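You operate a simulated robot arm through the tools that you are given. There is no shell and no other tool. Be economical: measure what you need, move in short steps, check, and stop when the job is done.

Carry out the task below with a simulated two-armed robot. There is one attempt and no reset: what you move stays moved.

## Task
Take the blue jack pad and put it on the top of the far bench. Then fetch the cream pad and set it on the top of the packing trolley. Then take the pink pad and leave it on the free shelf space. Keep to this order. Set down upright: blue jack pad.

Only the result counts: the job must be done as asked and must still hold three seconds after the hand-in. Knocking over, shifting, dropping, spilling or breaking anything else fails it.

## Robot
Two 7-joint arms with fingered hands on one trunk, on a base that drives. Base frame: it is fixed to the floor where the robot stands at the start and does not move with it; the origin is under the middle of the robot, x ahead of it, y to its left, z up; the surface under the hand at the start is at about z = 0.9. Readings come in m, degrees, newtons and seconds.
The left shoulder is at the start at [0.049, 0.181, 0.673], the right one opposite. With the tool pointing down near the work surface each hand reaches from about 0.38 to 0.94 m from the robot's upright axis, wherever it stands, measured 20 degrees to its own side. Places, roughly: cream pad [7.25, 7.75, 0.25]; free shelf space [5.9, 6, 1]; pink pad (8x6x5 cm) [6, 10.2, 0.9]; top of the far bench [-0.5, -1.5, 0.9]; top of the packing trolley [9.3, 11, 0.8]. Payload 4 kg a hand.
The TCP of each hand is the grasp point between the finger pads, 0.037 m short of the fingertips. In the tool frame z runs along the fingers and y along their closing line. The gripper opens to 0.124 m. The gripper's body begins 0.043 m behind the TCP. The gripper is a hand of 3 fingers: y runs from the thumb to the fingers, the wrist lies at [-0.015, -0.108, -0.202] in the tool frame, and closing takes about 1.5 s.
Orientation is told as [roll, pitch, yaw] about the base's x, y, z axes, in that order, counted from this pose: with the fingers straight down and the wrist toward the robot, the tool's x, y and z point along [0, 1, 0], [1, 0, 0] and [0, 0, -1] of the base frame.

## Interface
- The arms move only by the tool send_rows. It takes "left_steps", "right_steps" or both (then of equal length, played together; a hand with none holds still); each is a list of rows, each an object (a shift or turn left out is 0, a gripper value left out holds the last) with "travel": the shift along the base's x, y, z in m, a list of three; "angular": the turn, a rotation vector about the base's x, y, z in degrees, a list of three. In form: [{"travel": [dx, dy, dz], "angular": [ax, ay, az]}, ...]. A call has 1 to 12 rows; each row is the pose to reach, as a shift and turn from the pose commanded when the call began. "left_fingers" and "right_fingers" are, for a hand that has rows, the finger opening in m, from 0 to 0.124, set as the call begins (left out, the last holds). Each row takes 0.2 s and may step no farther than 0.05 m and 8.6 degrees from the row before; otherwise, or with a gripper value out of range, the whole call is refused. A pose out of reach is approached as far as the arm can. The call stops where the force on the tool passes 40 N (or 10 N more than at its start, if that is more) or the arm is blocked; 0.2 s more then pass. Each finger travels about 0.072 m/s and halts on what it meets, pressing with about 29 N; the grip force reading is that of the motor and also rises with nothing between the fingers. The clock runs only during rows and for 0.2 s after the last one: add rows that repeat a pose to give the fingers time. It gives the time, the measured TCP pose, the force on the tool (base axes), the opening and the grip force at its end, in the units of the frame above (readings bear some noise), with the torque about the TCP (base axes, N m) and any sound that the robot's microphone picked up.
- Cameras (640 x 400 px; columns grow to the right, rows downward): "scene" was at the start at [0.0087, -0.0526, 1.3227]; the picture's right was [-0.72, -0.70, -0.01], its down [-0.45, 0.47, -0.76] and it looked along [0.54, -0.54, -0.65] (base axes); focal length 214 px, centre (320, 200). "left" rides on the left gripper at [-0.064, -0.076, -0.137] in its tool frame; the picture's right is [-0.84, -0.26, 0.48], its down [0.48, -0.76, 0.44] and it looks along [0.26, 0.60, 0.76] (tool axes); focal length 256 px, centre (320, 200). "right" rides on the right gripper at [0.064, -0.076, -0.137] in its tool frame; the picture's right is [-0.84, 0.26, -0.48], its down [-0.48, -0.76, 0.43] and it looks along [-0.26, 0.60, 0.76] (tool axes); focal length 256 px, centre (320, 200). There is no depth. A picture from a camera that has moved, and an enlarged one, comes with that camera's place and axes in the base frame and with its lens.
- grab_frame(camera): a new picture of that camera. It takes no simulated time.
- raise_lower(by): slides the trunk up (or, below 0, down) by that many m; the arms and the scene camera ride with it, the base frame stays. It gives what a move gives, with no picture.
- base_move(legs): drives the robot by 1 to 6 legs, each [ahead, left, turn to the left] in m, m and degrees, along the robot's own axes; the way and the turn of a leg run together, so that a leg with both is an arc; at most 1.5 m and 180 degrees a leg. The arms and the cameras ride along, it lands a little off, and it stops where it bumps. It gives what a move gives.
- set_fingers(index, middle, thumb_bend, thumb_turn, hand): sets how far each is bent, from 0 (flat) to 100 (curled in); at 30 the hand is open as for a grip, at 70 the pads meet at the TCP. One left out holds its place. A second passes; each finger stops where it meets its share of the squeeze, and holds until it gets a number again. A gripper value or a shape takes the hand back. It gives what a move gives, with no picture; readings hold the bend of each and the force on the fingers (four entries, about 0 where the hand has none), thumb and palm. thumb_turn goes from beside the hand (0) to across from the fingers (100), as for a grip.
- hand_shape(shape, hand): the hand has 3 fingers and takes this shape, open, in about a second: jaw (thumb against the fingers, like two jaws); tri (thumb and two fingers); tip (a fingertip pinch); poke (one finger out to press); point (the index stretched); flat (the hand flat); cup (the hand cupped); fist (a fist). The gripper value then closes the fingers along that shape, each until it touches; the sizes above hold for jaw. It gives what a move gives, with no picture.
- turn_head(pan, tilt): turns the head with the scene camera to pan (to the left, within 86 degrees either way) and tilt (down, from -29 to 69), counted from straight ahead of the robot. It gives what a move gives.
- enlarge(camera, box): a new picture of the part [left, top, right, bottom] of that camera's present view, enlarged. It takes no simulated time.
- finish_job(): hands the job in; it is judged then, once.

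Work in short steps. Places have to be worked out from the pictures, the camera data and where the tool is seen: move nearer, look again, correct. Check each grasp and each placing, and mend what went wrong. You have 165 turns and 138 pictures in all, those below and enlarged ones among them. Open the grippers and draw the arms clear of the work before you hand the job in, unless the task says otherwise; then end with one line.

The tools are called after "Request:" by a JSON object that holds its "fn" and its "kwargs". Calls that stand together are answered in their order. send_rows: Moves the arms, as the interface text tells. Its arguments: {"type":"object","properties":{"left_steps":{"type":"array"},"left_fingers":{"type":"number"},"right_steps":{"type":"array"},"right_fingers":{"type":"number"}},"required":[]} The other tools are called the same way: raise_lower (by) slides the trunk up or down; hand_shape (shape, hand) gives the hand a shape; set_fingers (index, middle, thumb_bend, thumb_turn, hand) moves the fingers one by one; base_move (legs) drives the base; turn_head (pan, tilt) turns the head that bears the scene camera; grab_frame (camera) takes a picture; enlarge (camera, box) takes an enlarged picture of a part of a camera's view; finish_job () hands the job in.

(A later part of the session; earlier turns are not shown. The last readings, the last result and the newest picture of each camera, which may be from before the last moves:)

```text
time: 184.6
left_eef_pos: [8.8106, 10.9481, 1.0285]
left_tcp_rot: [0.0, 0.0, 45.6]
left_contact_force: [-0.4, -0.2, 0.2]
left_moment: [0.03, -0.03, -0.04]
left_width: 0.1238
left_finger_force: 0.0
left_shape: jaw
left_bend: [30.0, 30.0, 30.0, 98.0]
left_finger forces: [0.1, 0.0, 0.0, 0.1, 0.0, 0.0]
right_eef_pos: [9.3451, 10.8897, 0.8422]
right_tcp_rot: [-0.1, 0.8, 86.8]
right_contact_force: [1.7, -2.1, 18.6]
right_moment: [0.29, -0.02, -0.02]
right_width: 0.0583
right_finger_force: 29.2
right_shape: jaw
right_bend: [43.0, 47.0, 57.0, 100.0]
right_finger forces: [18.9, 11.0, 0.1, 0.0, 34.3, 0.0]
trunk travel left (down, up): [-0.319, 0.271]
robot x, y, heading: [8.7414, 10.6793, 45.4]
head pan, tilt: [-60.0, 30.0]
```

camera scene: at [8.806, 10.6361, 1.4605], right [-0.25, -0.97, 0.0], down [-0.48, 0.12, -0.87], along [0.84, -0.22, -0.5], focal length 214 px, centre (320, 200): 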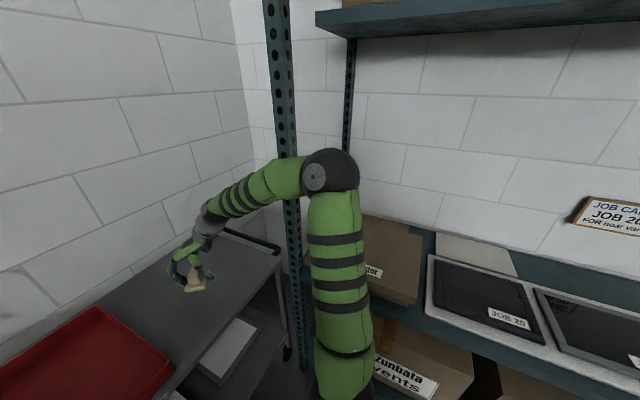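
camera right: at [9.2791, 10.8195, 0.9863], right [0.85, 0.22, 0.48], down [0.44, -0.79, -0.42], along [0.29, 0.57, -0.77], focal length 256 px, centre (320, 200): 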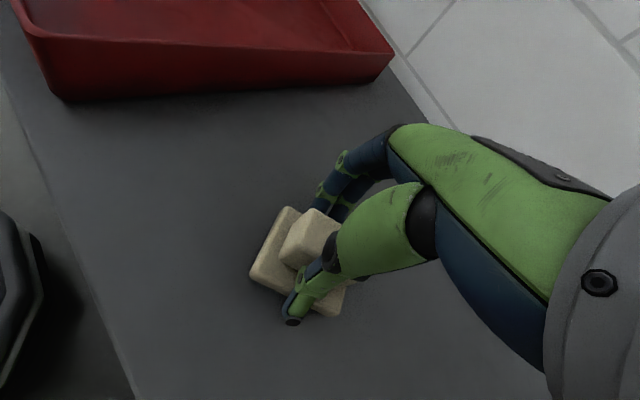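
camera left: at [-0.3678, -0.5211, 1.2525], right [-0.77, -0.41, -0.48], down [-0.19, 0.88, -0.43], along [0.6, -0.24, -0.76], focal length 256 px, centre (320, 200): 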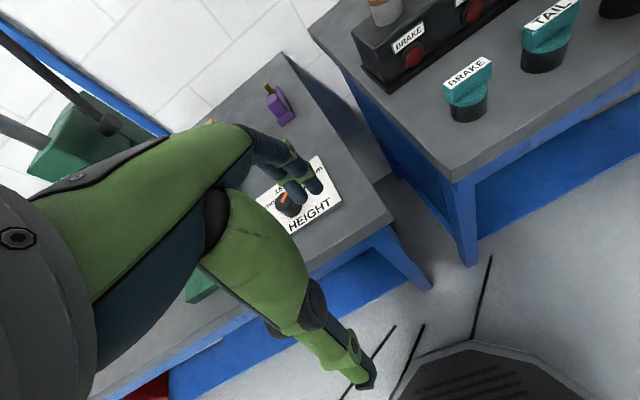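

The pad is on the trolley top (18 N upward). I open the fingers and lift straight up.

Request:
{"fn": "send_rows", "kwargs": {"right_steps": [{"travel": [0, 0, 0.001]}, {"travel": [0, 0, 0.001]}, {"travel": [0, 0, 0.001]}, {"travel": [0, 0, 0.001]}, {"travel": [0, 0, 0.001]}, {"travel": [0, 0, 0.001]}], "right_fingers": 0.124}}

Request:
{"fn": "send_rows", "kwargs": {"right_steps": [{"travel": [0, 0, 0.03]}, {"travel": [0, 0, 0.07]}, {"travel": [0, 0, 0.11]}, {"travel": [0, 0, 0.15]}, {"travel": [0, 0, 0.19]}, {"travel": [-0.035, 0.0, 0.21]}, {"travel": [-0.07, 0.0, 0.22]}, {"travel": [-0.11, 0.0, 0.22]}, {"travel": [-0.15, -0.01, 0.22]}, {"travel": [-0.18, -0.03, 0.22]}, {"travel": [-0.2, -0.05, 0.22]}]}}

Request:
{"fn": "turn_head", "kwargs": {"pan": -20, "tilt": 40}}

Request:
{"fn": "grab_frame", "kwargs": {"camera": "scene"}}

```text
time: 186.0
left_eef_pos: [8.8114, 10.9491, 1.0275]
left_tcp_rot: [0.0, 0.1, 45.6]
left_contact_force: [0.1, 0.0, 0.0]
left_moment: [0.0, -0.03, -0.01]
left_width: 0.1238
left_finger_force: 0.1
left_shape: jaw
left_bend: [30.0, 30.0, 30.0, 98.0]
left_finger forces: [0.1, 0.0, 0.0, 0.0, 0.0, 0.0]
right_eef_pos: [9.3443, 10.8903, 0.8421]
right_tcp_rot: [0.0, 0.8, 86.9]
right_contact_force: [-0.4, -0.7, 0.2]
right_moment: [0.0, 0.01, -0.03]
right_width: 0.1236
right_finger_force: 0.0
right_shape: jaw
right_bend: [30.0, 30.0, 30.0, 98.0]
right_finger forces: [0.0, 0.0, 0.0, 0.0, 0.0, 0.0]
trunk travel left (down, up): [-0.319, 0.271]
robot x, y, heading: [8.7403, 10.6789, 45.7]
head pan, tilt: [-60.0, 30.0]
```

```text
time: 188.4
left_eef_pos: [8.8108, 10.9486, 1.0286]
left_tcp_rot: [0.1, 0.1, 45.6]
left_contact_force: [-0.5, -0.3, -0.7]
left_moment: [-0.02, -0.05, -0.01]
left_width: 0.124
left_finger_force: 0.1
left_shape: jaw
left_bend: [30.0, 30.0, 30.0, 98.0]
left_finger forces: [0.0, 0.0, 0.0, 0.1, 0.0, 0.1]
right_eef_pos: [9.1466, 10.8402, 1.0662]
right_tcp_rot: [0.0, 0.8, 86.8]
right_contact_force: [1.2, 0.1, 0.1]
right_moment: [0.03, -0.01, 0.0]
right_width: 0.1235
right_finger_force: 0.0
right_shape: jaw
right_bend: [30.0, 30.0, 30.0, 98.0]
right_finger forces: [0.0, 0.1, 0.1, 0.0, 0.0, 0.1]
trunk travel left (down, up): [-0.319, 0.271]
robot x, y, heading: [8.732, 10.6785, 45.5]
head pan, tilt: [-60.0, 30.0]
```

```text
time: 189.5
left_eef_pos: [8.8102, 10.9482, 1.0284]
left_tcp_rot: [0.1, 0.1, 45.6]
left_contact_force: [-0.1, -0.2, 0.6]
left_moment: [0.0, 0.02, 0.02]
left_width: 0.1239
left_finger_force: 0.2
left_shape: jaw
left_bend: [30.0, 30.0, 30.0, 98.0]
left_finger forces: [0.0, 0.0, 0.1, 0.0, 0.1, 0.1]
right_eef_pos: [9.1476, 10.8412, 1.0652]
right_tcp_rot: [-0.1, 0.8, 86.9]
right_contact_force: [0.1, 1.0, -1.2]
right_moment: [-0.02, 0.01, -0.02]
right_width: 0.1239
right_finger_force: 0.1
right_shape: jaw
right_bend: [30.0, 30.0, 30.0, 98.0]
right_finger forces: [0.0, 0.0, 0.0, 0.0, 0.0, 0.1]
trunk travel left (down, up): [-0.319, 0.271]
robot x, y, heading: [8.7387, 10.6814, 45.4]
head pan, tilt: [-20.0, 40.0]
```

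```text
56 pictures are left
camera scene: at [8.7949, 10.6952, 1.4452], right [0.43, -0.9, 0.0], down [-0.58, -0.28, -0.77], along [0.69, 0.33, -0.64], focal length 214 px, centre (320, 200)
```

scene: 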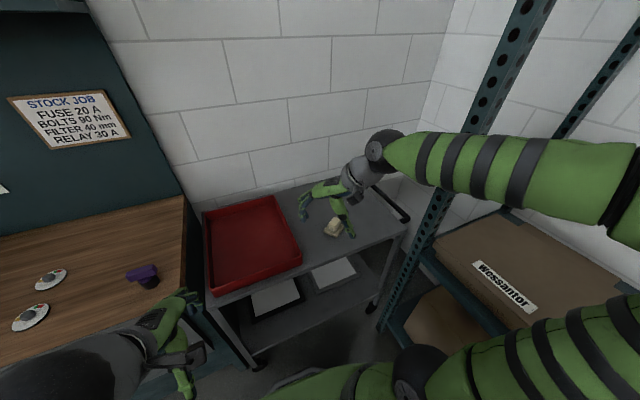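

The cream pad stands on the packing trolley. I retrace my path backwards to the open floor and then look at the cream trolley for the pink pad.

Request:
{"fn": "base_move", "kwargs": {"legs": [[-0.6, 0.12, 0], [-1.16, 0.09, 0], [-1.16, 0.1, 0]]}}

Request:
{"fn": "turn_head", "kwargs": {"pan": 50, "tilt": 30}}

Request:
{"fn": "grab_frame", "kwargs": {"camera": "scene"}}

```text
time: 204.0
left_eef_pos: [6.5889, 9.0144, 1.0283]
left_tcp_rot: [0.1, 0.1, 48.6]
left_contact_force: [0.1, 0.8, 0.5]
left_moment: [-0.05, 0.0, 0.0]
left_width: 0.124
left_finger_force: 0.1
left_shape: jaw
left_bend: [30.0, 30.0, 30.0, 98.0]
left_finger forces: [0.0, 0.0, 0.0, 0.0, 0.1, 0.0]
right_eef_pos: [6.9295, 8.9247, 1.0663]
right_tcp_rot: [0.0, 0.7, 89.8]
right_contact_force: [-0.3, -0.7, 0.4]
right_moment: [-0.03, 0.03, -0.01]
right_width: 0.1237
right_finger_force: 0.2
right_shape: jaw
right_bend: [30.0, 30.0, 30.0, 98.0]
right_finger forces: [0.1, 0.0, 0.0, 0.0, 0.1, 0.0]
trunk travel left (down, up): [-0.319, 0.271]
robot x, y, heading: [6.5325, 8.7418, 48.8]
head pan, tilt: [-20.0, 40.0]
```

```text
time: 205.4
left_eef_pos: [6.5892, 9.0148, 1.0289]
left_tcp_rot: [0.2, 0.1, 48.6]
left_contact_force: [-0.1, 0.1, -0.4]
left_moment: [-0.01, 0.0, -0.03]
left_width: 0.124
left_finger_force: 0.0
left_shape: jaw
left_bend: [30.0, 30.0, 30.0, 98.0]
left_finger forces: [0.0, 0.0, 0.0, 0.0, 0.0, 0.1]
right_eef_pos: [6.9296, 8.924, 1.0638]
right_tcp_rot: [-0.1, 0.8, 89.9]
right_contact_force: [0.3, 0.3, 0.0]
right_moment: [-0.01, 0.01, -0.02]
right_width: 0.1237
right_finger_force: 0.1
right_shape: jaw
right_bend: [30.0, 30.0, 30.0, 98.0]
right_finger forces: [0.0, 0.1, 0.1, 0.1, 0.1, 0.0]
trunk travel left (down, up): [-0.319, 0.271]
robot x, y, heading: [6.5316, 8.74, 48.7]
head pan, tilt: [50.0, 30.0]
```

```text
55 pictures are left
camera scene: at [6.4983, 8.809, 1.4605], right [0.99, 0.15, 0.0], down [0.07, -0.49, -0.87], along [-0.13, 0.86, -0.5], focal length 214 px, centre (320, 200)
```

scene: 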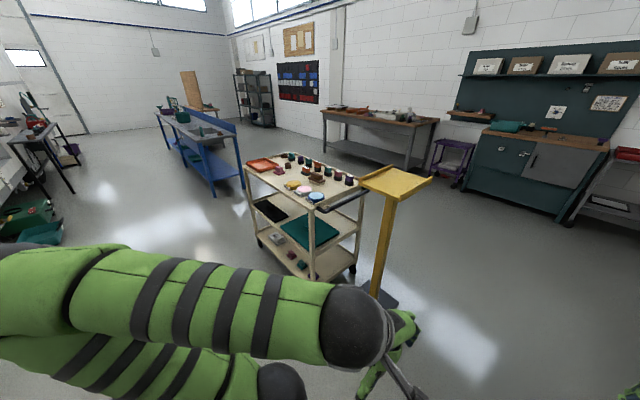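

Request:
{"fn": "enlarge", "kwargs": {"camera": "scene", "box": [230, 140, 370, 290]}}

```text
2.67 times, centred on (300, 215) of scene
camera zoom: at [6.4983, 8.809, 1.4605], right [0.99, 0.15, 0.0], down [0.07, -0.49, -0.87], along [-0.13, 0.86, -0.5], focal length 572 px, centre (373, 160)
```

zoom: 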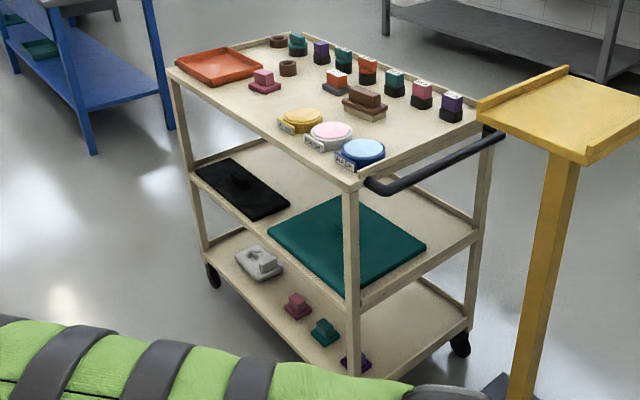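

The pink pad is the stepped pad at about (6.02, 10.13) on the trolley top, near the orange tray, with a brown ring about 9 cm behind it. I sidestep left to stand in front of it.

Request:
{"fn": "base_move", "kwargs": {"legs": [[-0.1, 0.7, 0], [0.0, 0.75, 0]]}}

Request:
{"fn": "turn_head", "kwargs": {"pan": -5, "tilt": 40}}

Request:
{"fn": "grab_frame", "kwargs": {"camera": "scene"}}

```text
time: 212.9
left_eef_pos: [5.4236, 9.8929, 1.0287]
left_tcp_rot: [0.1, 0.0, 49.0]
left_contact_force: [-0.3, -1.0, 0.7]
left_moment: [-0.01, 0.01, -0.02]
left_width: 0.1242
left_finger_force: 0.1
left_shape: jaw
left_bend: [30.0, 30.0, 30.0, 98.0]
left_finger forces: [0.0, 0.1, 0.0, 0.1, 0.0, 0.0]
right_eef_pos: [5.7659, 9.8061, 1.0652]
right_tcp_rot: [-0.1, 0.8, 90.3]
right_contact_force: [-0.3, 0.0, 0.3]
right_moment: [0.0, -0.01, 0.04]
right_width: 0.1238
right_finger_force: 0.0
right_shape: jaw
right_bend: [30.0, 30.0, 30.0, 98.0]
right_finger forces: [0.0, 0.0, 0.0, 0.0, 0.1, 0.1]
trunk travel left (down, up): [-0.319, 0.271]
robot x, y, heading: [5.3693, 9.6215, 49.3]
head pan, tilt: [50.0, 30.0]
```

```text
time: 214.2
left_eef_pos: [5.4236, 9.8925, 1.0292]
left_tcp_rot: [0.1, 0.1, 49.0]
left_contact_force: [-0.3, 0.0, 0.0]
left_moment: [-0.01, 0.0, 0.0]
left_width: 0.1237
left_finger_force: 0.0
left_shape: jaw
left_bend: [30.0, 30.0, 30.0, 98.0]
left_finger forces: [0.1, 0.0, 0.1, 0.0, 0.1, 0.0]
right_eef_pos: [5.7657, 9.8058, 1.0662]
right_tcp_rot: [0.0, 0.8, 90.3]
right_contact_force: [-0.8, 0.3, -0.1]
right_moment: [0.0, 0.05, 0.03]
right_width: 0.1239
right_finger_force: 0.1
right_shape: jaw
right_bend: [30.0, 30.0, 30.0, 98.0]
right_finger forces: [0.0, 0.0, 0.0, 0.0, 0.0, 0.0]
trunk travel left (down, up): [-0.319, 0.271]
robot x, y, heading: [5.3701, 9.618, 49.1]
head pan, tilt: [-5.0, 40.0]
```

```text
53 pictures are left
camera scene: at [5.4099, 9.6568, 1.4452], right [0.7, -0.72, 0.0], down [-0.46, -0.45, -0.77], along [0.55, 0.53, -0.64], focal length 214 px, centre (320, 200)
```

scene: 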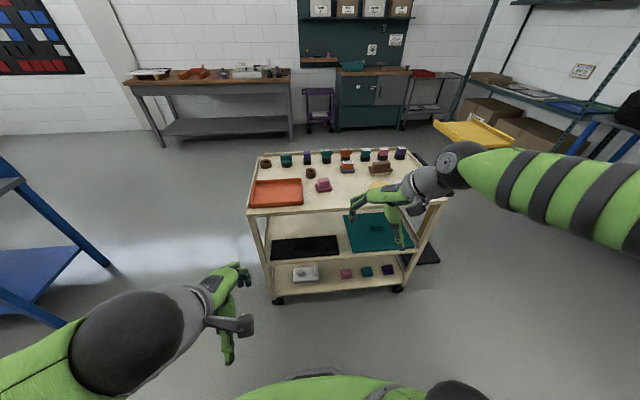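

The pad lies straight ahead. I shift a bit left and forward so that the right arm can reach it comfortably, then look from the hand camera.

Request:
{"fn": "base_move", "kwargs": {"legs": [[0.08, 0.15, 0]]}}

Request:
{"fn": "grab_frame", "kwargs": {"camera": "right"}}

Request:
{"fn": "enlarge", "kwargs": {"camera": "scene", "box": [220, 120, 460, 260]}}

```text
time: 215.6
left_eef_pos: [5.3627, 10.0544, 1.0284]
left_tcp_rot: [0.1, 0.1, 49.0]
left_contact_force: [-0.4, -0.2, 0.3]
left_moment: [-0.06, 0.0, -0.03]
left_width: 0.1237
left_finger_force: 0.0
left_shape: jaw
left_bend: [30.0, 30.0, 30.0, 98.0]
left_finger forces: [0.1, 0.0, 0.0, 0.0, 0.1, 0.0]
right_eef_pos: [5.7038, 9.965, 1.0653]
right_tcp_rot: [0.0, 0.8, 90.2]
right_contact_force: [0.6, -0.3, 0.0]
right_moment: [-0.03, 0.0, 0.01]
right_width: 0.1237
right_finger_force: 0.1
right_shape: jaw
right_bend: [30.0, 30.0, 30.0, 98.0]
right_finger forces: [0.0, 0.0, 0.0, 0.0, 0.1, 0.0]
trunk travel left (down, up): [-0.319, 0.271]
robot x, y, heading: [5.3055, 9.7789, 48.7]
head pan, tilt: [-5.0, 40.0]
```

```text
52 pictures are left
camera right: at [5.6412, 9.8911, 1.2025], right [0.84, 0.27, 0.48], down [0.49, -0.76, -0.42], along [0.25, 0.59, -0.77], focal length 256 px, centre (320, 200)
```

right: 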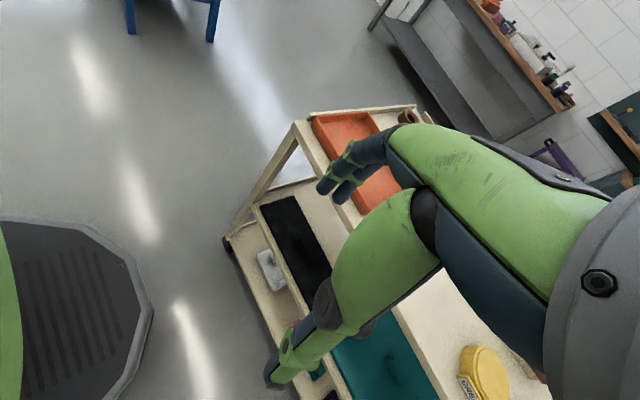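

```text
2.67 times, centred on (340, 190) of scene
camera zoom: at [5.3483, 9.8178, 1.4452], right [0.69, -0.72, 0.0], down [-0.46, -0.45, -0.77], along [0.55, 0.53, -0.64], focal length 572 px, centre (267, 227)
```

zoom: 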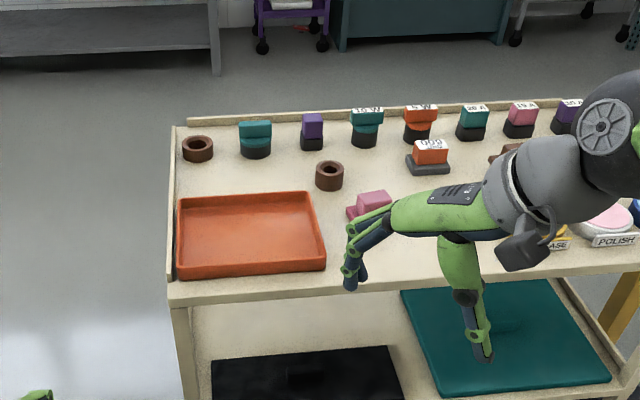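

Triangulating gives the pad at (5.99, 10.21) with the trolley top at z≈0.855. I turn the hand to yaw 49 and bring it near, staying high.

Request:
{"fn": "send_rows", "kwargs": {"right_steps": [{"travel": [0.02, 0.02, 0], "angular": [0, 0, -7]}, {"travel": [0.05, 0.045, 0], "angular": [0, 0, -14]}, {"travel": [0.08, 0.07, 0], "angular": [0, 0, -21]}, {"travel": [0.11, 0.095, 0], "angular": [0, 0, -28]}, {"travel": [0.14, 0.12, 0], "angular": [0, 0, -35]}, {"travel": [0.17, 0.145, 0], "angular": [0, 0, -41]}, {"travel": [0.2, 0.17, 0], "angular": [0, 0, -41]}, {"travel": [0.23, 0.19, 0], "angular": [0, 0, -41]}, {"travel": [0.23, 0.19, 0], "angular": [0, 0, -41]}]}}

Request:
{"fn": "grab_frame", "kwargs": {"camera": "right"}}

Request:
{"fn": "enlarge", "kwargs": {"camera": "scene", "box": [220, 120, 460, 260]}}

```text
time: 217.6
left_eef_pos: [5.363, 10.0528, 1.0275]
left_tcp_rot: [0.1, 0.2, 48.9]
left_contact_force: [0.1, 0.5, -0.6]
left_moment: [0.01, 0.0, 0.01]
left_width: 0.1238
left_finger_force: 0.1
left_shape: jaw
left_bend: [30.0, 30.0, 30.0, 98.0]
left_finger forces: [0.0, 0.0, 0.0, 0.1, 0.0, 0.1]
right_eef_pos: [5.9335, 10.1535, 1.0655]
right_tcp_rot: [-0.1, 0.9, 49.2]
right_contact_force: [-0.2, 0.1, -0.6]
right_moment: [-0.01, 0.04, -0.02]
right_width: 0.1237
right_finger_force: 0.1
right_shape: jaw
right_bend: [30.0, 30.0, 30.0, 98.0]
right_finger forces: [0.0, 0.1, 0.0, 0.1, 0.0, 0.0]
trunk travel left (down, up): [-0.319, 0.271]
robot x, y, heading: [5.3072, 9.78, 48.7]
head pan, tilt: [-5.0, 40.0]
```

```text
50 pictures are left
camera right: at [5.8383, 10.1396, 1.2018], right [0.81, -0.35, 0.48], down [-0.13, -0.9, -0.42], along [0.58, 0.28, -0.77], focal length 256 px, centre (320, 200)
```

right: 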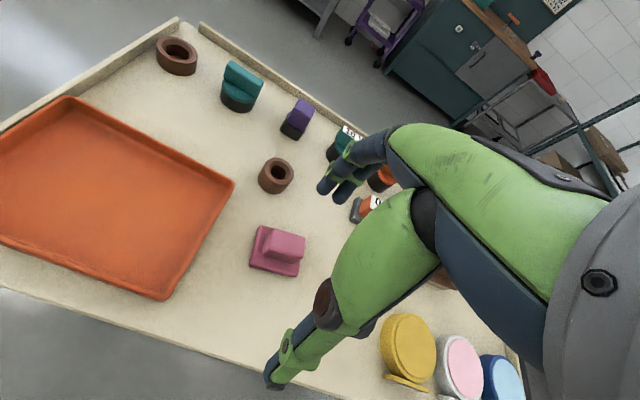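

```text
2.67 times, centred on (340, 190) of scene
camera zoom: at [5.3486, 9.8173, 1.4452], right [0.69, -0.72, 0.0], down [-0.46, -0.45, -0.77], along [0.55, 0.53, -0.64], focal length 572 px, centre (267, 227)
```

zoom: 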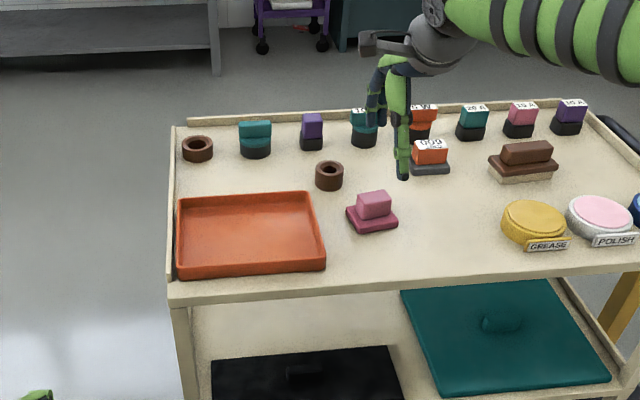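

The pad is seen clearly: centre about (5.998, 10.202), turned so a yaw of about 57 squares the grip. The ring is behind, so I narrow the opening to 0.095 m and position above it.

Request:
{"fn": "send_rows", "kwargs": {"right_steps": [{"travel": [0.03, 0.02, 0], "angular": [0, 0, 4]}, {"travel": [0.0645, 0.0485, -0.01], "angular": [0, 0, 8]}, {"travel": [0.0645, 0.0485, -0.04], "angular": [0, 0, 8]}, {"travel": [0.0645, 0.0485, -0.075], "angular": [0, 0, 8]}, {"travel": [0.0645, 0.0485, -0.1], "angular": [0, 0, 8]}, {"travel": [0.0645, 0.0485, -0.1], "angular": [0, 0, 8]}], "right_fingers": 0.095}}

Request:
{"fn": "grab_frame", "kwargs": {"camera": "right"}}

Request:
{"fn": "enlarge", "kwargs": {"camera": "scene", "box": [280, 130, 420, 230]}}

```text
time: 219.0
left_eef_pos: [5.3622, 10.0534, 1.0268]
left_tcp_rot: [0.1, 0.0, 48.9]
left_contact_force: [0.3, 0.2, -0.3]
left_moment: [0.01, 0.0, 0.01]
left_width: 0.1241
left_finger_force: 0.0
left_shape: jaw
left_bend: [30.0, 30.0, 30.0, 98.0]
left_finger forces: [0.0, 0.0, 0.0, 0.0, 0.1, 0.1]
right_eef_pos: [5.9992, 10.2033, 0.9658]
right_tcp_rot: [0.0, 0.8, 57.2]
right_contact_force: [0.5, 0.5, 0.3]
right_moment: [0.01, 0.05, 0.02]
right_width: 0.0954
right_finger_force: 0.0
right_shape: jaw
right_bend: [33.0, 36.0, 0.0, 98.0]
right_finger forces: [0.0, 0.1, 0.0, 0.0, 0.0, 0.1]
trunk travel left (down, up): [-0.319, 0.271]
robot x, y, heading: [5.3069, 9.7831, 48.9]
head pan, tilt: [-5.0, 40.0]
```

```text
48 pictures are left
camera right: at [5.9064, 10.1754, 1.1033], right [0.85, -0.23, 0.48], down [-0.01, -0.91, -0.42], along [0.53, 0.35, -0.77], focal length 256 px, centre (320, 200)
```

right: 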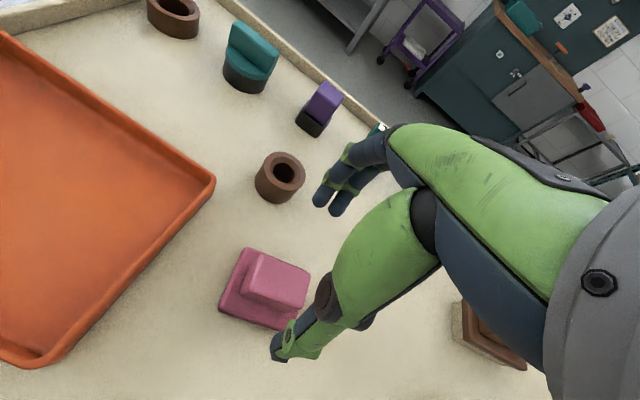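

```text
4.00 times, centred on (350, 180) of scene
camera zoom: at [5.3486, 9.8173, 1.4452], right [0.69, -0.72, 0.0], down [-0.46, -0.45, -0.77], along [0.55, 0.53, -0.64], focal length 858 px, centre (200, 280)
```

zoom: 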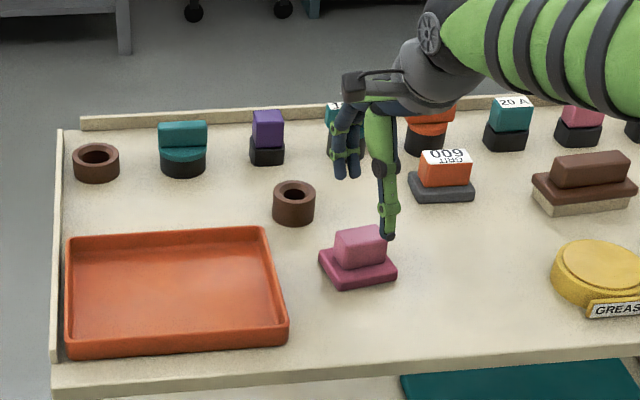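

The alignment is nearly right. I correct by 8 mm and 4° and descend to TCP z≈0.90.

Request:
{"fn": "send_rows", "kwargs": {"right_steps": [{"travel": [-0.008, -0.001, -0.01], "angular": [0, 0, 4]}, {"travel": [-0.008, -0.001, -0.04], "angular": [0, 0, 4]}, {"travel": [-0.008, -0.001, -0.06], "angular": [0, 0, 4]}, {"travel": [-0.008, -0.001, -0.066], "angular": [0, 0, 4]}, {"travel": [-0.008, -0.001, -0.066], "angular": [0, 0, 4]}]}}

Request:
{"fn": "grab_frame", "kwargs": {"camera": "right"}}

Request:
{"fn": "enlarge", "kwargs": {"camera": "scene", "box": [280, 130, 420, 230]}}

```text
time: 220.2
left_eef_pos: [5.3631, 10.0538, 1.0277]
left_tcp_rot: [0.2, 0.1, 48.9]
left_contact_force: [0.5, 0.3, -0.1]
left_moment: [-0.01, 0.02, -0.03]
left_width: 0.1241
left_finger_force: 0.0
left_shape: jaw
left_bend: [30.0, 30.0, 30.0, 98.0]
left_finger forces: [0.0, 0.0, 0.0, 0.0, 0.0, 0.1]
right_eef_pos: [5.9909, 10.2025, 0.8991]
right_tcp_rot: [0.0, 0.8, 61.1]
right_contact_force: [-0.2, 0.2, 0.9]
right_moment: [-0.01, 0.02, -0.01]
right_width: 0.0949
right_finger_force: 0.1
right_shape: jaw
right_bend: [33.0, 36.0, 0.0, 98.0]
right_finger forces: [0.0, 0.0, 0.0, 0.0, 0.1, 0.0]
trunk travel left (down, up): [-0.319, 0.271]
robot x, y, heading: [5.31, 9.7762, 49.0]
head pan, tilt: [-5.0, 40.0]
```

```text
46 pictures are left
camera right: at [5.9003, 10.1684, 1.0352], right [0.86, -0.17, 0.48], down [0.06, -0.9, -0.42], along [0.51, 0.39, -0.77], focal length 256 px, centre (320, 200)
```

right: 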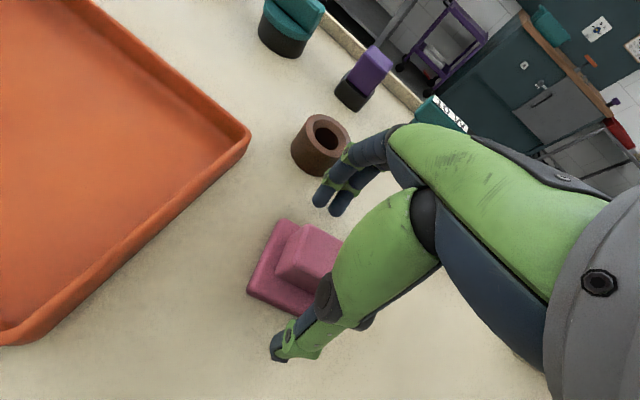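

```text
4.00 times, centred on (350, 180) of scene
camera zoom: at [5.3487, 9.8173, 1.4452], right [0.69, -0.72, 0.0], down [-0.46, -0.45, -0.77], along [0.55, 0.53, -0.64], focal length 858 px, centre (200, 280)
```

zoom: 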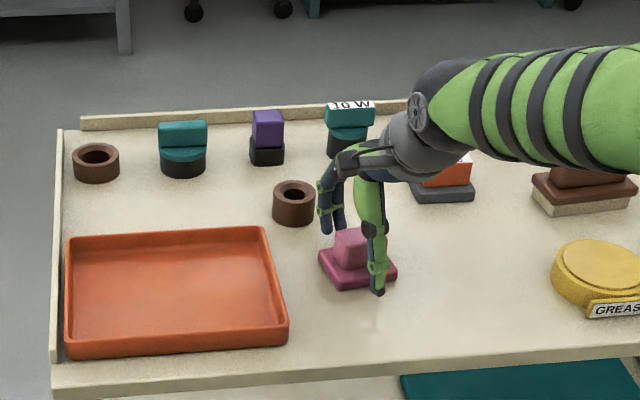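

The fingers straddle the pad and miss the ring. I lower another centimetre, feeling for the surface.

Request:
{"fn": "send_rows", "kwargs": {"right_steps": [{"travel": [0, 0, -0.004]}, {"travel": [0, 0, -0.008]}, {"travel": [0, 0, -0.01]}, {"travel": [0, 0, -0.01]}]}}

Request:
{"fn": "grab_frame", "kwargs": {"camera": "right"}}

```text
time: 221.2
left_eef_pos: [5.3617, 10.0538, 1.0277]
left_tcp_rot: [0.2, 0.1, 48.9]
left_contact_force: [0.3, 0.4, 0.1]
left_moment: [0.01, 0.03, 0.02]
left_width: 0.1237
left_finger_force: 0.1
left_shape: jaw
left_bend: [30.0, 30.0, 30.0, 98.0]
left_finger forces: [0.0, 0.1, 0.0, 0.0, 0.1, 0.0]
right_eef_pos: [5.9919, 10.2017, 0.8888]
right_tcp_rot: [0.0, 0.8, 61.2]
right_contact_force: [0.3, 0.2, 0.6]
right_moment: [-0.02, -0.01, 0.02]
right_width: 0.0948
right_finger_force: 0.0
right_shape: jaw
right_bend: [33.0, 36.0, 0.0, 98.0]
right_finger forces: [0.1, 0.0, 0.0, 0.0, 0.0, 0.0]
trunk travel left (down, up): [-0.319, 0.271]
robot x, y, heading: [5.3074, 9.7809, 48.9]
head pan, tilt: [-5.0, 40.0]
```

```text
44 pictures are left
camera right: at [5.9006, 10.1684, 1.0264], right [0.86, -0.17, 0.48], down [0.06, -0.9, -0.42], along [0.51, 0.39, -0.77], focal length 256 px, centre (320, 200)
```

right: 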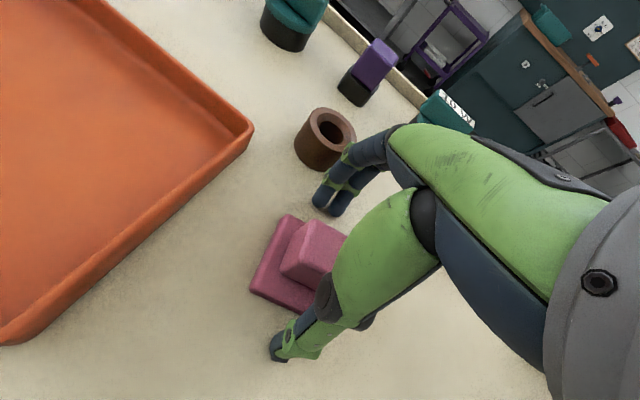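

The pad looks like the cream one did at its grasp. I close the fingers.

Request:
{"fn": "send_rows", "kwargs": {"right_steps": [{"travel": [0, 0, 0]}, {"travel": [0, 0, 0]}, {"travel": [0, 0, 0]}, {"travel": [0, 0, 0]}, {"travel": [0, 0, 0]}, {"travel": [0, 0, 0]}, {"travel": [0, 0, 0]}, {"travel": [0, 0, 0]}], "right_fingers": 0.03}}

Request:
{"fn": "grab_frame", "kwargs": {"camera": "right"}}

```text
time: 223.0
left_eef_pos: [5.3625, 10.0542, 1.0282]
left_tcp_rot: [0.1, 0.1, 48.9]
left_contact_force: [0.1, 0.9, 0.8]
left_moment: [-0.02, 0.01, -0.04]
left_width: 0.1239
left_finger_force: 0.0
left_shape: jaw
left_bend: [30.0, 30.0, 30.0, 98.0]
left_finger forces: [0.0, 0.0, 0.0, 0.0, 0.1, 0.0]
right_eef_pos: [5.9916, 10.2019, 0.8903]
right_tcp_rot: [0.0, 0.8, 61.2]
right_contact_force: [-0.6, -0.6, 3.7]
right_moment: [-0.02, 0.07, -0.02]
right_width: 0.0604
right_finger_force: 29.8
right_shape: jaw
right_bend: [42.0, 46.0, 56.0, 100.0]
right_finger forces: [17.7, 9.9, 0.1, 0.1, 28.7, 0.0]
trunk travel left (down, up): [-0.319, 0.271]
robot x, y, heading: [5.3072, 9.7781, 48.9]
head pan, tilt: [-5.0, 40.0]
```

```text
43 pictures are left
camera right: at [5.9004, 10.1683, 1.0268], right [0.86, -0.17, 0.48], down [0.06, -0.9, -0.42], along [0.51, 0.39, -0.77], focal length 256 px, centre (320, 200)
```

right: 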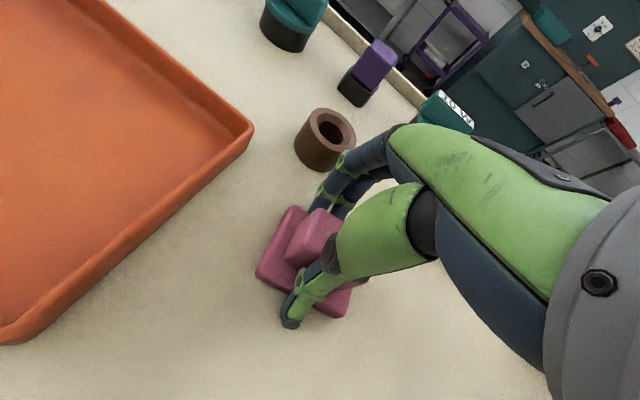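

It is gripped (60 mm). I lift straight up, then retract, and check.

Request:
{"fn": "send_rows", "kwargs": {"right_steps": [{"travel": [0, 0, 0.02]}, {"travel": [0, 0, 0.06]}, {"travel": [0, 0, 0.1]}, {"travel": [0, 0, 0.14]}, {"travel": [0, 0, 0.18]}, {"travel": [-0.03, -0.025, 0.2]}, {"travel": [-0.06, -0.05, 0.2]}, {"travel": [-0.09, -0.075, 0.2]}, {"travel": [-0.12, -0.1, 0.2]}, {"travel": [-0.15, -0.125, 0.2]}, {"travel": [-0.18, -0.15, 0.2]}]}}

Request:
{"fn": "grab_frame", "kwargs": {"camera": "scene"}}

```text
time: 225.4
left_eef_pos: [5.3621, 10.0529, 1.0278]
left_tcp_rot: [0.1, 0.0, 48.9]
left_contact_force: [0.7, 0.4, -0.8]
left_moment: [0.0, 0.01, 0.02]
left_width: 0.1241
left_finger_force: 0.2
left_shape: jaw
left_bend: [30.0, 30.0, 30.0, 98.0]
left_finger forces: [0.1, 0.0, 0.1, 0.0, 0.1, 0.1]
right_eef_pos: [5.8095, 10.0528, 1.092]
right_tcp_rot: [0.1, 0.8, 61.2]
right_contact_force: [-0.8, -0.1, -0.4]
right_moment: [-0.03, 0.01, -0.02]
right_width: 0.0602
right_finger_force: 28.7
right_shape: jaw
right_bend: [42.0, 46.0, 56.0, 100.0]
right_finger forces: [17.9, 10.0, 0.0, 0.1, 27.4, 0.1]
trunk travel left (down, up): [-0.319, 0.271]
robot x, y, heading: [5.3105, 9.7795, 49.0]
head pan, tilt: [-5.0, 40.0]
```

```text
42 pictures are left
camera scene: at [5.3484, 9.8169, 1.4452], right [0.69, -0.72, 0.0], down [-0.46, -0.45, -0.77], along [0.55, 0.53, -0.64], focal length 214 px, centre (320, 200)
```

scene: 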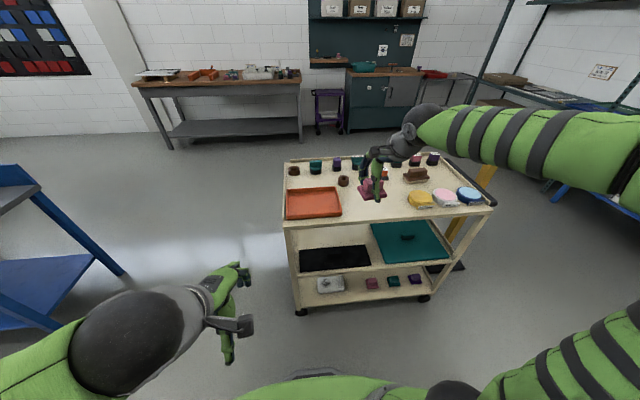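

The pink pad is held. Next is the free shelf space on the red rack near (5.9, 6). I back away from the trolley, go round to the corridor, and turn to face the rack row.

Request:
{"fn": "base_move", "kwargs": {"legs": [[-0.35, -0.1, 0], [0, -1.2, 0], [0, 0, -93]]}}

Request:
{"fn": "turn_head", "kwargs": {"pan": -65, "tilt": 20}}

Request:
{"fn": "grab_frame", "kwargs": {"camera": "scene"}}

```text
time: 237.4
left_eef_pos: [6.3466, 8.5903, 1.028]
left_tcp_rot: [0.1, 0.1, -43.1]
left_contact_force: [-0.7, 0.4, -0.7]
left_moment: [0.01, 0.02, 0.02]
left_width: 0.1239
left_finger_force: 0.0
left_shape: jaw
left_bend: [30.0, 30.0, 30.0, 98.0]
left_finger forces: [0.1, 0.1, 0.0, 0.0, 0.0, 0.0]
right_eef_pos: [6.3282, 8.1415, 1.091]
right_tcp_rot: [0.0, 0.8, -30.8]
right_contact_force: [0.8, -0.5, -1.1]
right_moment: [0.03, -0.05, 0.0]
right_width: 0.0601
right_finger_force: 29.3
right_shape: jaw
right_bend: [42.0, 46.0, 57.0, 100.0]
right_finger forces: [17.6, 9.8, 0.0, 0.0, 26.6, 0.1]
trunk travel left (down, up): [-0.319, 0.271]
robot x, y, heading: [6.0757, 8.6571, -43.0]
head pan, tilt: [-5.0, 40.0]
```

```text
time: 238.7
left_eef_pos: [6.347, 8.5913, 1.0283]
left_tcp_rot: [0.1, 0.1, -43.0]
left_contact_force: [-0.4, -0.1, 0.1]
left_moment: [-0.01, 0.0, -0.01]
left_width: 0.1239
left_finger_force: 0.0
left_shape: jaw
left_bend: [30.0, 30.0, 30.0, 98.0]
left_finger forces: [0.1, 0.0, 0.0, 0.1, 0.0, 0.0]
right_eef_pos: [6.3293, 8.1436, 1.0912]
right_tcp_rot: [-0.1, 0.8, -30.8]
right_contact_force: [-0.2, -0.1, -0.9]
right_moment: [-0.02, -0.01, 0.0]
right_width: 0.0602
right_finger_force: 29.6
right_shape: jaw
right_bend: [42.0, 46.0, 57.0, 100.0]
right_finger forces: [17.6, 9.9, 0.0, 0.0, 26.5, 0.1]
trunk travel left (down, up): [-0.319, 0.271]
robot x, y, heading: [6.0734, 8.656, -43.0]
head pan, tilt: [-65.0, 20.0]
```

```text
41 pictures are left
camera scene: at [6.024, 8.5892, 1.4765], right [-0.95, 0.31, 0.0], down [0.11, 0.33, -0.94], along [-0.29, -0.89, -0.34], focal length 214 px, centre (320, 200)
```

scene: 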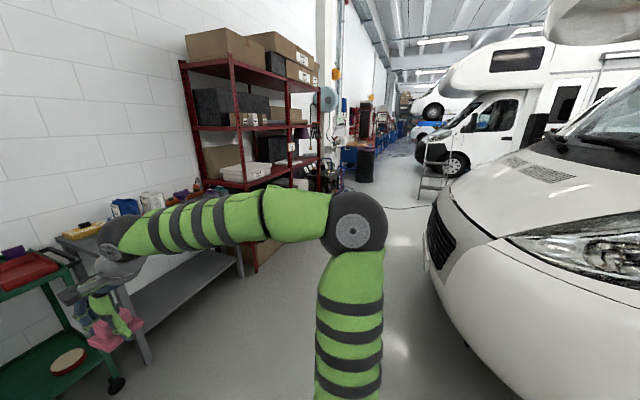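

The corridor is visible, with the camper bumper on the right of the picture, behind me once I face the rack. I move forward and right in two legs, then look at the rack.

Request:
{"fn": "base_move", "kwargs": {"legs": [[0.55, -0.55, 0], [0.1, -0.75, 0]]}}

Request:
{"fn": "turn_head", "kwargs": {"pan": -35, "tilt": 20}}

Request:
{"fn": "grab_frame", "kwargs": {"camera": "scene"}}

```text
time: 246.6
left_eef_pos: [5.9057, 7.1999, 1.0288]
left_tcp_rot: [0.0, 0.2, -43.2]
left_contact_force: [0.8, -0.1, 0.3]
left_moment: [-0.01, 0.0, 0.01]
left_width: 0.1237
left_finger_force: 0.2
left_shape: jaw
left_bend: [30.0, 30.0, 30.0, 98.0]
left_finger forces: [0.0, 0.0, 0.0, 0.0, 0.0, 0.0]
right_eef_pos: [5.8875, 6.7516, 1.0915]
right_tcp_rot: [0.0, 0.8, -30.8]
right_contact_force: [0.4, 0.8, -1.1]
right_moment: [0.05, 0.01, -0.02]
right_width: 0.06
right_finger_force: 29.2
right_shape: jaw
right_bend: [42.0, 46.0, 57.0, 100.0]
right_finger forces: [17.6, 10.0, 0.0, 0.0, 26.6, 0.1]
trunk travel left (down, up): [-0.319, 0.271]
robot x, y, heading: [5.6321, 7.2655, -43.3]
head pan, tilt: [-65.0, 20.0]
```

```text
time: 247.6
left_eef_pos: [5.9058, 7.1986, 1.0284]
left_tcp_rot: [0.2, 0.2, -43.1]
left_contact_force: [-0.4, 0.3, -0.5]
left_moment: [0.01, -0.02, 0.04]
left_width: 0.1238
left_finger_force: 0.0
left_shape: jaw
left_bend: [30.0, 30.0, 30.0, 98.0]
left_finger forces: [0.0, 0.0, 0.1, 0.0, 0.1, 0.0]
right_eef_pos: [5.8883, 6.7525, 1.092]
right_tcp_rot: [0.1, 0.7, -30.9]
right_contact_force: [-0.1, -0.1, -0.8]
right_moment: [0.0, -0.01, -0.02]
right_width: 0.06
right_finger_force: 28.8
right_shape: jaw
right_bend: [42.0, 46.0, 57.0, 100.0]
right_finger forces: [17.7, 9.9, 0.0, 0.0, 26.5, 0.1]
trunk travel left (down, up): [-0.319, 0.271]
robot x, y, heading: [5.6351, 7.2671, -43.2]
head pan, tilt: [-35.0, 20.0]
```

```text
40 pictures are left
camera scene: at [5.6315, 7.1956, 1.4766], right [-0.98, -0.2, 0.0], down [-0.07, 0.33, -0.94], along [0.19, -0.92, -0.34], focal length 214 px, centre (320, 200)
```

scene: 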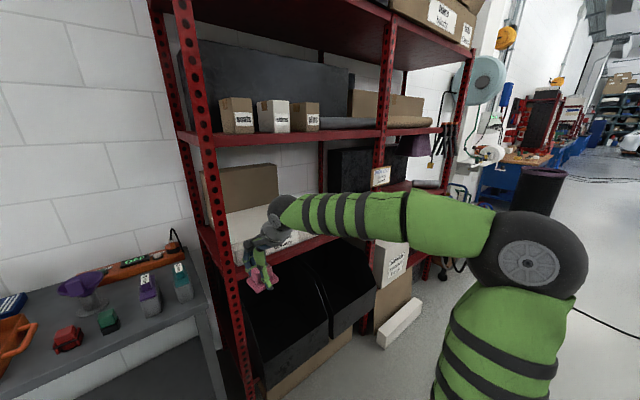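

The rack's middle shelf (z≈1.0) is about 1 m ahead, with the sign post further right. I strafe right so the bay is in front of me, without getting closer, and look again.

Request:
{"fn": "base_move", "kwargs": {"legs": [[0.0, -0.42, 0]]}}

Request:
{"fn": "turn_head", "kwargs": {"pan": 5, "tilt": 25}}

Request:
{"fn": "grab_frame", "kwargs": {"camera": "scene"}}

```text
time: 250.2
left_eef_pos: [5.6187, 6.8927, 1.0272]
left_tcp_rot: [0.2, 0.1, -43.4]
left_contact_force: [0.3, -1.1, -0.1]
left_moment: [0.01, 0.02, 0.0]
left_width: 0.1241
left_finger_force: 0.0
left_shape: jaw
left_bend: [30.0, 30.0, 30.0, 98.0]
left_finger forces: [0.0, 0.0, 0.1, 0.1, 0.1, 0.0]
right_eef_pos: [5.5986, 6.4459, 1.0916]
right_tcp_rot: [0.0, 0.8, -31.2]
right_contact_force: [0.6, -0.2, -1.0]
right_moment: [0.01, -0.01, 0.01]
right_width: 0.06
right_finger_force: 28.8
right_shape: jaw
right_bend: [42.0, 46.0, 57.0, 100.0]
right_finger forces: [17.6, 9.9, 0.1, 0.0, 26.8, 0.1]
trunk travel left (down, up): [-0.319, 0.271]
robot x, y, heading: [5.3507, 6.9611, -43.6]
head pan, tilt: [-35.0, 20.0]
```

```text
time: 251.2
left_eef_pos: [5.6196, 6.8925, 1.0288]
left_tcp_rot: [0.1, 0.1, -43.3]
left_contact_force: [0.2, -0.8, 0.7]
left_moment: [0.02, -0.01, 0.01]
left_width: 0.1239
left_finger_force: 0.0
left_shape: jaw
left_bend: [30.0, 30.0, 30.0, 98.0]
left_finger forces: [0.0, 0.1, 0.0, 0.1, 0.0, 0.1]
right_eef_pos: [5.5978, 6.4462, 1.091]
right_tcp_rot: [0.0, 0.8, -31.3]
right_contact_force: [-0.5, 0.7, -0.7]
right_moment: [0.0, 0.04, 0.0]
right_width: 0.06
right_finger_force: 28.6
right_shape: jaw
right_bend: [42.0, 46.0, 57.0, 100.0]
right_finger forces: [17.6, 9.8, 0.0, 0.0, 26.7, 0.1]
trunk travel left (down, up): [-0.319, 0.271]
robot x, y, heading: [5.3493, 6.959, -43.4]
head pan, tilt: [5.0, 25.0]
```

```text
39 pictures are left
camera scene: at [5.3981, 6.9256, 1.4685], right [-0.62, -0.78, 0.0], down [-0.33, 0.26, -0.91], along [0.71, -0.56, -0.42], focal length 214 px, centre (320, 200)
```

scene: 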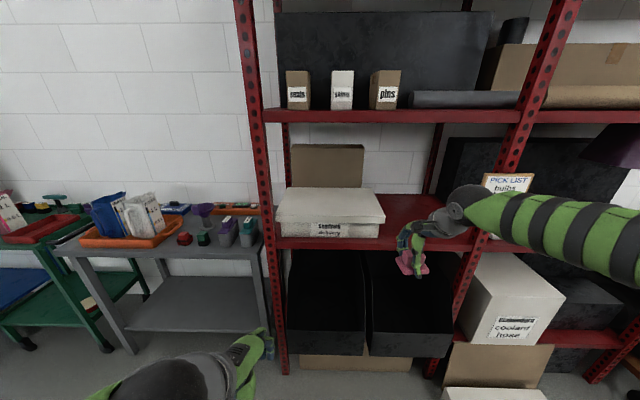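

The free shelf space is just right of the white box: target ≈ (5.82, 6.085), shelf z≈1.01, with the upper shelf's underside at about 1.41. I first swing the hand right relative to the body, so the base can approach from the left without the hand hitting the white box.

Request:
{"fn": "send_rows", "kwargs": {"right_steps": [{"travel": [-0.04, -0.012, 0.01], "angular": [0, 0, -1]}, {"travel": [-0.08, -0.023, 0.015], "angular": [0, 0, -2]}, {"travel": [-0.12, -0.035, 0.015], "angular": [0, 0, -3]}, {"travel": [-0.16, -0.047, 0.015], "angular": [0, 0, -4]}, {"travel": [-0.2, -0.058, 0.015], "angular": [0, 0, -5]}, {"travel": [-0.235, -0.068, 0.015], "angular": [0, 0, -5]}, {"travel": [-0.267, -0.078, 0.015], "angular": [0, 0, -5]}, {"travel": [-0.267, -0.078, 0.015], "angular": [0, 0, -5]}]}}

Request:
{"fn": "base_move", "kwargs": {"legs": [[0.0, 0.12, -3.6], [0.15, 0.0, 0]]}}

Request:
{"fn": "turn_head", "kwargs": {"pan": -20, "tilt": 30}}

Request:
{"fn": "grab_frame", "kwargs": {"camera": "scene"}}

Request:
{"fn": "grab_frame", "kwargs": {"camera": "right"}}

```text
time: 253.0
left_eef_pos: [5.6195, 6.8934, 1.0288]
left_tcp_rot: [0.2, 0.1, -43.4]
left_contact_force: [-0.7, 1.1, -0.2]
left_moment: [0.02, 0.0, -0.04]
left_width: 0.124
left_finger_force: 0.2
left_shape: jaw
left_bend: [30.0, 30.0, 30.0, 98.0]
left_finger forces: [0.0, 0.0, 0.1, 0.1, 0.1, 0.0]
right_eef_pos: [5.3318, 6.3685, 1.1055]
right_tcp_rot: [0.0, 0.8, -36.1]
right_contact_force: [1.5, -0.4, 0.1]
right_moment: [0.0, -0.02, 0.01]
right_width: 0.06
right_finger_force: 28.4
right_shape: jaw
right_bend: [42.0, 46.0, 57.0, 100.0]
right_finger forces: [17.4, 10.0, 0.1, 0.0, 26.6, 0.1]
trunk travel left (down, up): [-0.319, 0.271]
robot x, y, heading: [5.3461, 6.9595, -43.1]
head pan, tilt: [5.0, 25.0]
```

```text
time: 255.2
left_eef_pos: [5.8018, 6.854, 1.0284]
left_tcp_rot: [0.1, 0.1, -47.0]
left_contact_force: [-0.5, -0.5, -0.1]
left_moment: [-0.01, -0.02, -0.02]
left_width: 0.124
left_finger_force: 0.1
left_shape: jaw
left_bend: [30.0, 30.0, 30.0, 98.0]
left_finger forces: [0.1, 0.0, 0.1, 0.0, 0.0, 0.0]
right_eef_pos: [5.4822, 6.3474, 1.1041]
right_tcp_rot: [0.1, 0.8, -39.7]
right_contact_force: [-0.1, 0.0, -0.3]
right_moment: [0.0, 0.03, -0.01]
right_width: 0.0599
right_finger_force: 29.1
right_shape: jaw
right_bend: [42.0, 46.0, 57.0, 100.0]
right_finger forces: [17.5, 10.0, 0.0, 0.0, 26.7, 0.0]
trunk travel left (down, up): [-0.319, 0.271]
robot x, y, heading: [5.5334, 6.9396, -47.0]
head pan, tilt: [5.0, 25.0]
```

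```text
time: 256.1
left_eef_pos: [5.7983, 6.8544, 1.0281]
left_tcp_rot: [0.1, 0.1, -46.9]
left_contact_force: [-0.4, 0.0, -0.1]
left_moment: [-0.03, 0.0, 0.01]
left_width: 0.1238
left_finger_force: 0.1
left_shape: jaw
left_bend: [30.0, 30.0, 30.0, 98.0]
left_finger forces: [0.0, 0.0, 0.0, 0.0, 0.0, 0.0]
right_eef_pos: [5.4823, 6.3474, 1.1053]
right_tcp_rot: [0.0, 0.8, -39.6]
right_contact_force: [0.4, 1.4, -0.8]
right_moment: [0.01, 0.0, -0.01]
right_width: 0.06
right_finger_force: 29.1
right_shape: jaw
right_bend: [42.0, 46.0, 57.0, 100.0]
right_finger forces: [17.6, 9.9, 0.0, 0.1, 26.6, 0.0]
trunk travel left (down, up): [-0.319, 0.271]
robot x, y, heading: [5.5329, 6.9388, -46.8]
head pan, tilt: [-20.0, 30.0]
```

```text
38 pictures are left
camera scene: at [5.549, 6.8787, 1.4605], right [-0.92, -0.39, 0.0], down [-0.2, 0.46, -0.87], along [0.34, -0.8, -0.5], focal length 214 px, centre (320, 200)
```

scene: 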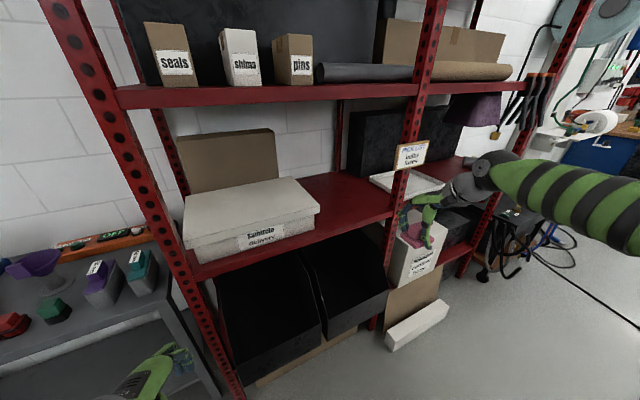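

```text
37 pictures are left
camera right: at [5.4662, 6.4446, 1.242], right [-0.33, -0.81, 0.48], down [-0.9, 0.12, -0.42], along [0.29, -0.57, -0.77], focal length 256 px, centre (320, 200)
```

right: 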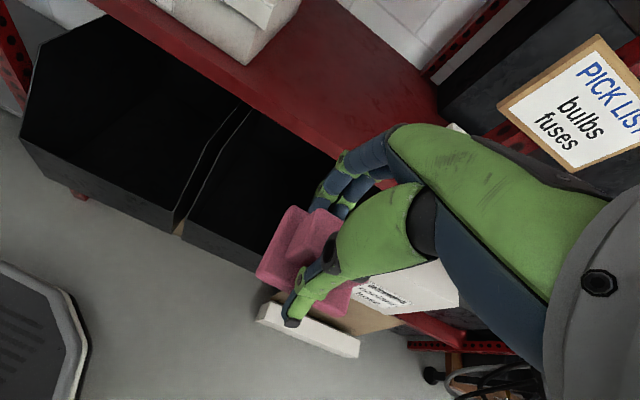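

The free patch is confirmed between the white box and the sign post; the target is (5.81, 6.13). I move the hand a little left, away from the sign, lower it slightly, and drive 0.1 m closer.

Request:
{"fn": "send_rows", "kwargs": {"right_steps": [{"travel": [0.02, 0.024, -0.007]}, {"travel": [0.038, 0.046, -0.013]}, {"travel": [0.038, 0.046, -0.013]}]}}

Request:
{"fn": "base_move", "kwargs": {"legs": [[0.1, 0.0, 0]]}}

Request:
{"fn": "grab_frame", "kwargs": {"camera": "scene"}}

Request:
{"fn": "grab_frame", "kwargs": {"camera": "right"}}

```text
time: 256.9
left_eef_pos: [5.8001, 6.8541, 1.0283]
left_tcp_rot: [0.2, 0.0, -46.9]
left_contact_force: [-0.4, 0.2, -0.4]
left_moment: [-0.04, 0.01, -0.02]
left_width: 0.124
left_finger_force: 0.1
left_shape: jaw
left_bend: [30.0, 30.0, 30.0, 98.0]
left_finger forces: [0.1, 0.1, 0.1, 0.0, 0.0, 0.0]
right_eef_pos: [5.5214, 6.3938, 1.0897]
right_tcp_rot: [0.0, 0.9, -39.6]
right_contact_force: [-0.6, 0.5, -0.5]
right_moment: [0.01, -0.03, -0.03]
right_width: 0.0599
right_finger_force: 29.2
right_shape: jaw
right_bend: [42.0, 46.0, 57.0, 100.0]
right_finger forces: [17.5, 10.0, 0.0, 0.1, 26.5, 0.0]
trunk travel left (down, up): [-0.319, 0.271]
robot x, y, heading: [5.5335, 6.9414, -46.8]
head pan, tilt: [-20.0, 30.0]
```

```text
time: 258.1
left_eef_pos: [5.8696, 6.7805, 1.0271]
left_tcp_rot: [0.1, 0.2, -47.0]
left_contact_force: [-0.6, -0.5, -0.8]
left_moment: [0.0, 0.0, -0.02]
left_width: 0.1239
left_finger_force: 0.0
left_shape: jaw
left_bend: [30.0, 30.0, 30.0, 98.0]
left_finger forces: [0.0, 0.1, 0.0, 0.1, 0.1, 0.0]
right_eef_pos: [5.5904, 6.3181, 1.0912]
right_tcp_rot: [0.0, 0.9, -39.7]
right_contact_force: [0.7, -0.1, -1.4]
right_moment: [0.0, 0.01, -0.01]
right_width: 0.0601
right_finger_force: 28.7
right_shape: jaw
right_bend: [42.0, 46.0, 57.0, 100.0]
right_finger forces: [17.4, 9.9, 0.0, 0.1, 26.6, 0.0]
trunk travel left (down, up): [-0.319, 0.271]
robot x, y, heading: [5.6042, 6.8627, -47.1]
head pan, tilt: [-20.0, 30.0]
```

```text
36 pictures are left
camera scene: at [5.6184, 6.8042, 1.4605], right [-0.92, -0.39, 0.0], down [-0.2, 0.46, -0.87], along [0.34, -0.8, -0.5], focal length 214 px, centre (320, 200)
```

scene: 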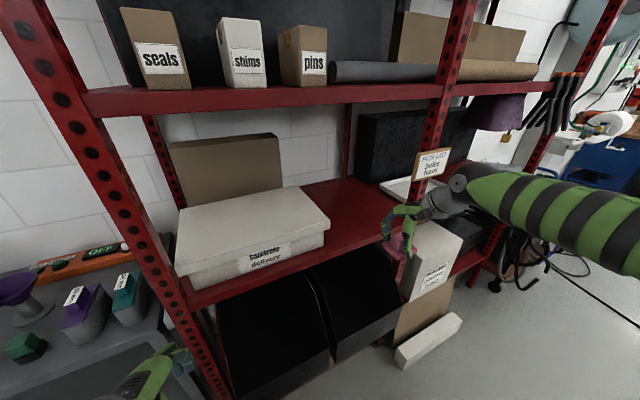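

```text
35 pictures are left
camera right: at [5.5746, 6.4151, 1.2279], right [-0.33, -0.81, 0.48], down [-0.9, 0.12, -0.42], along [0.29, -0.57, -0.77], focal length 256 px, centre (320, 200)
```

right: 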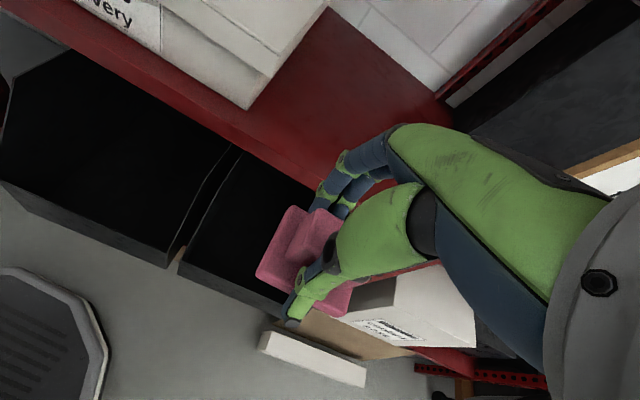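

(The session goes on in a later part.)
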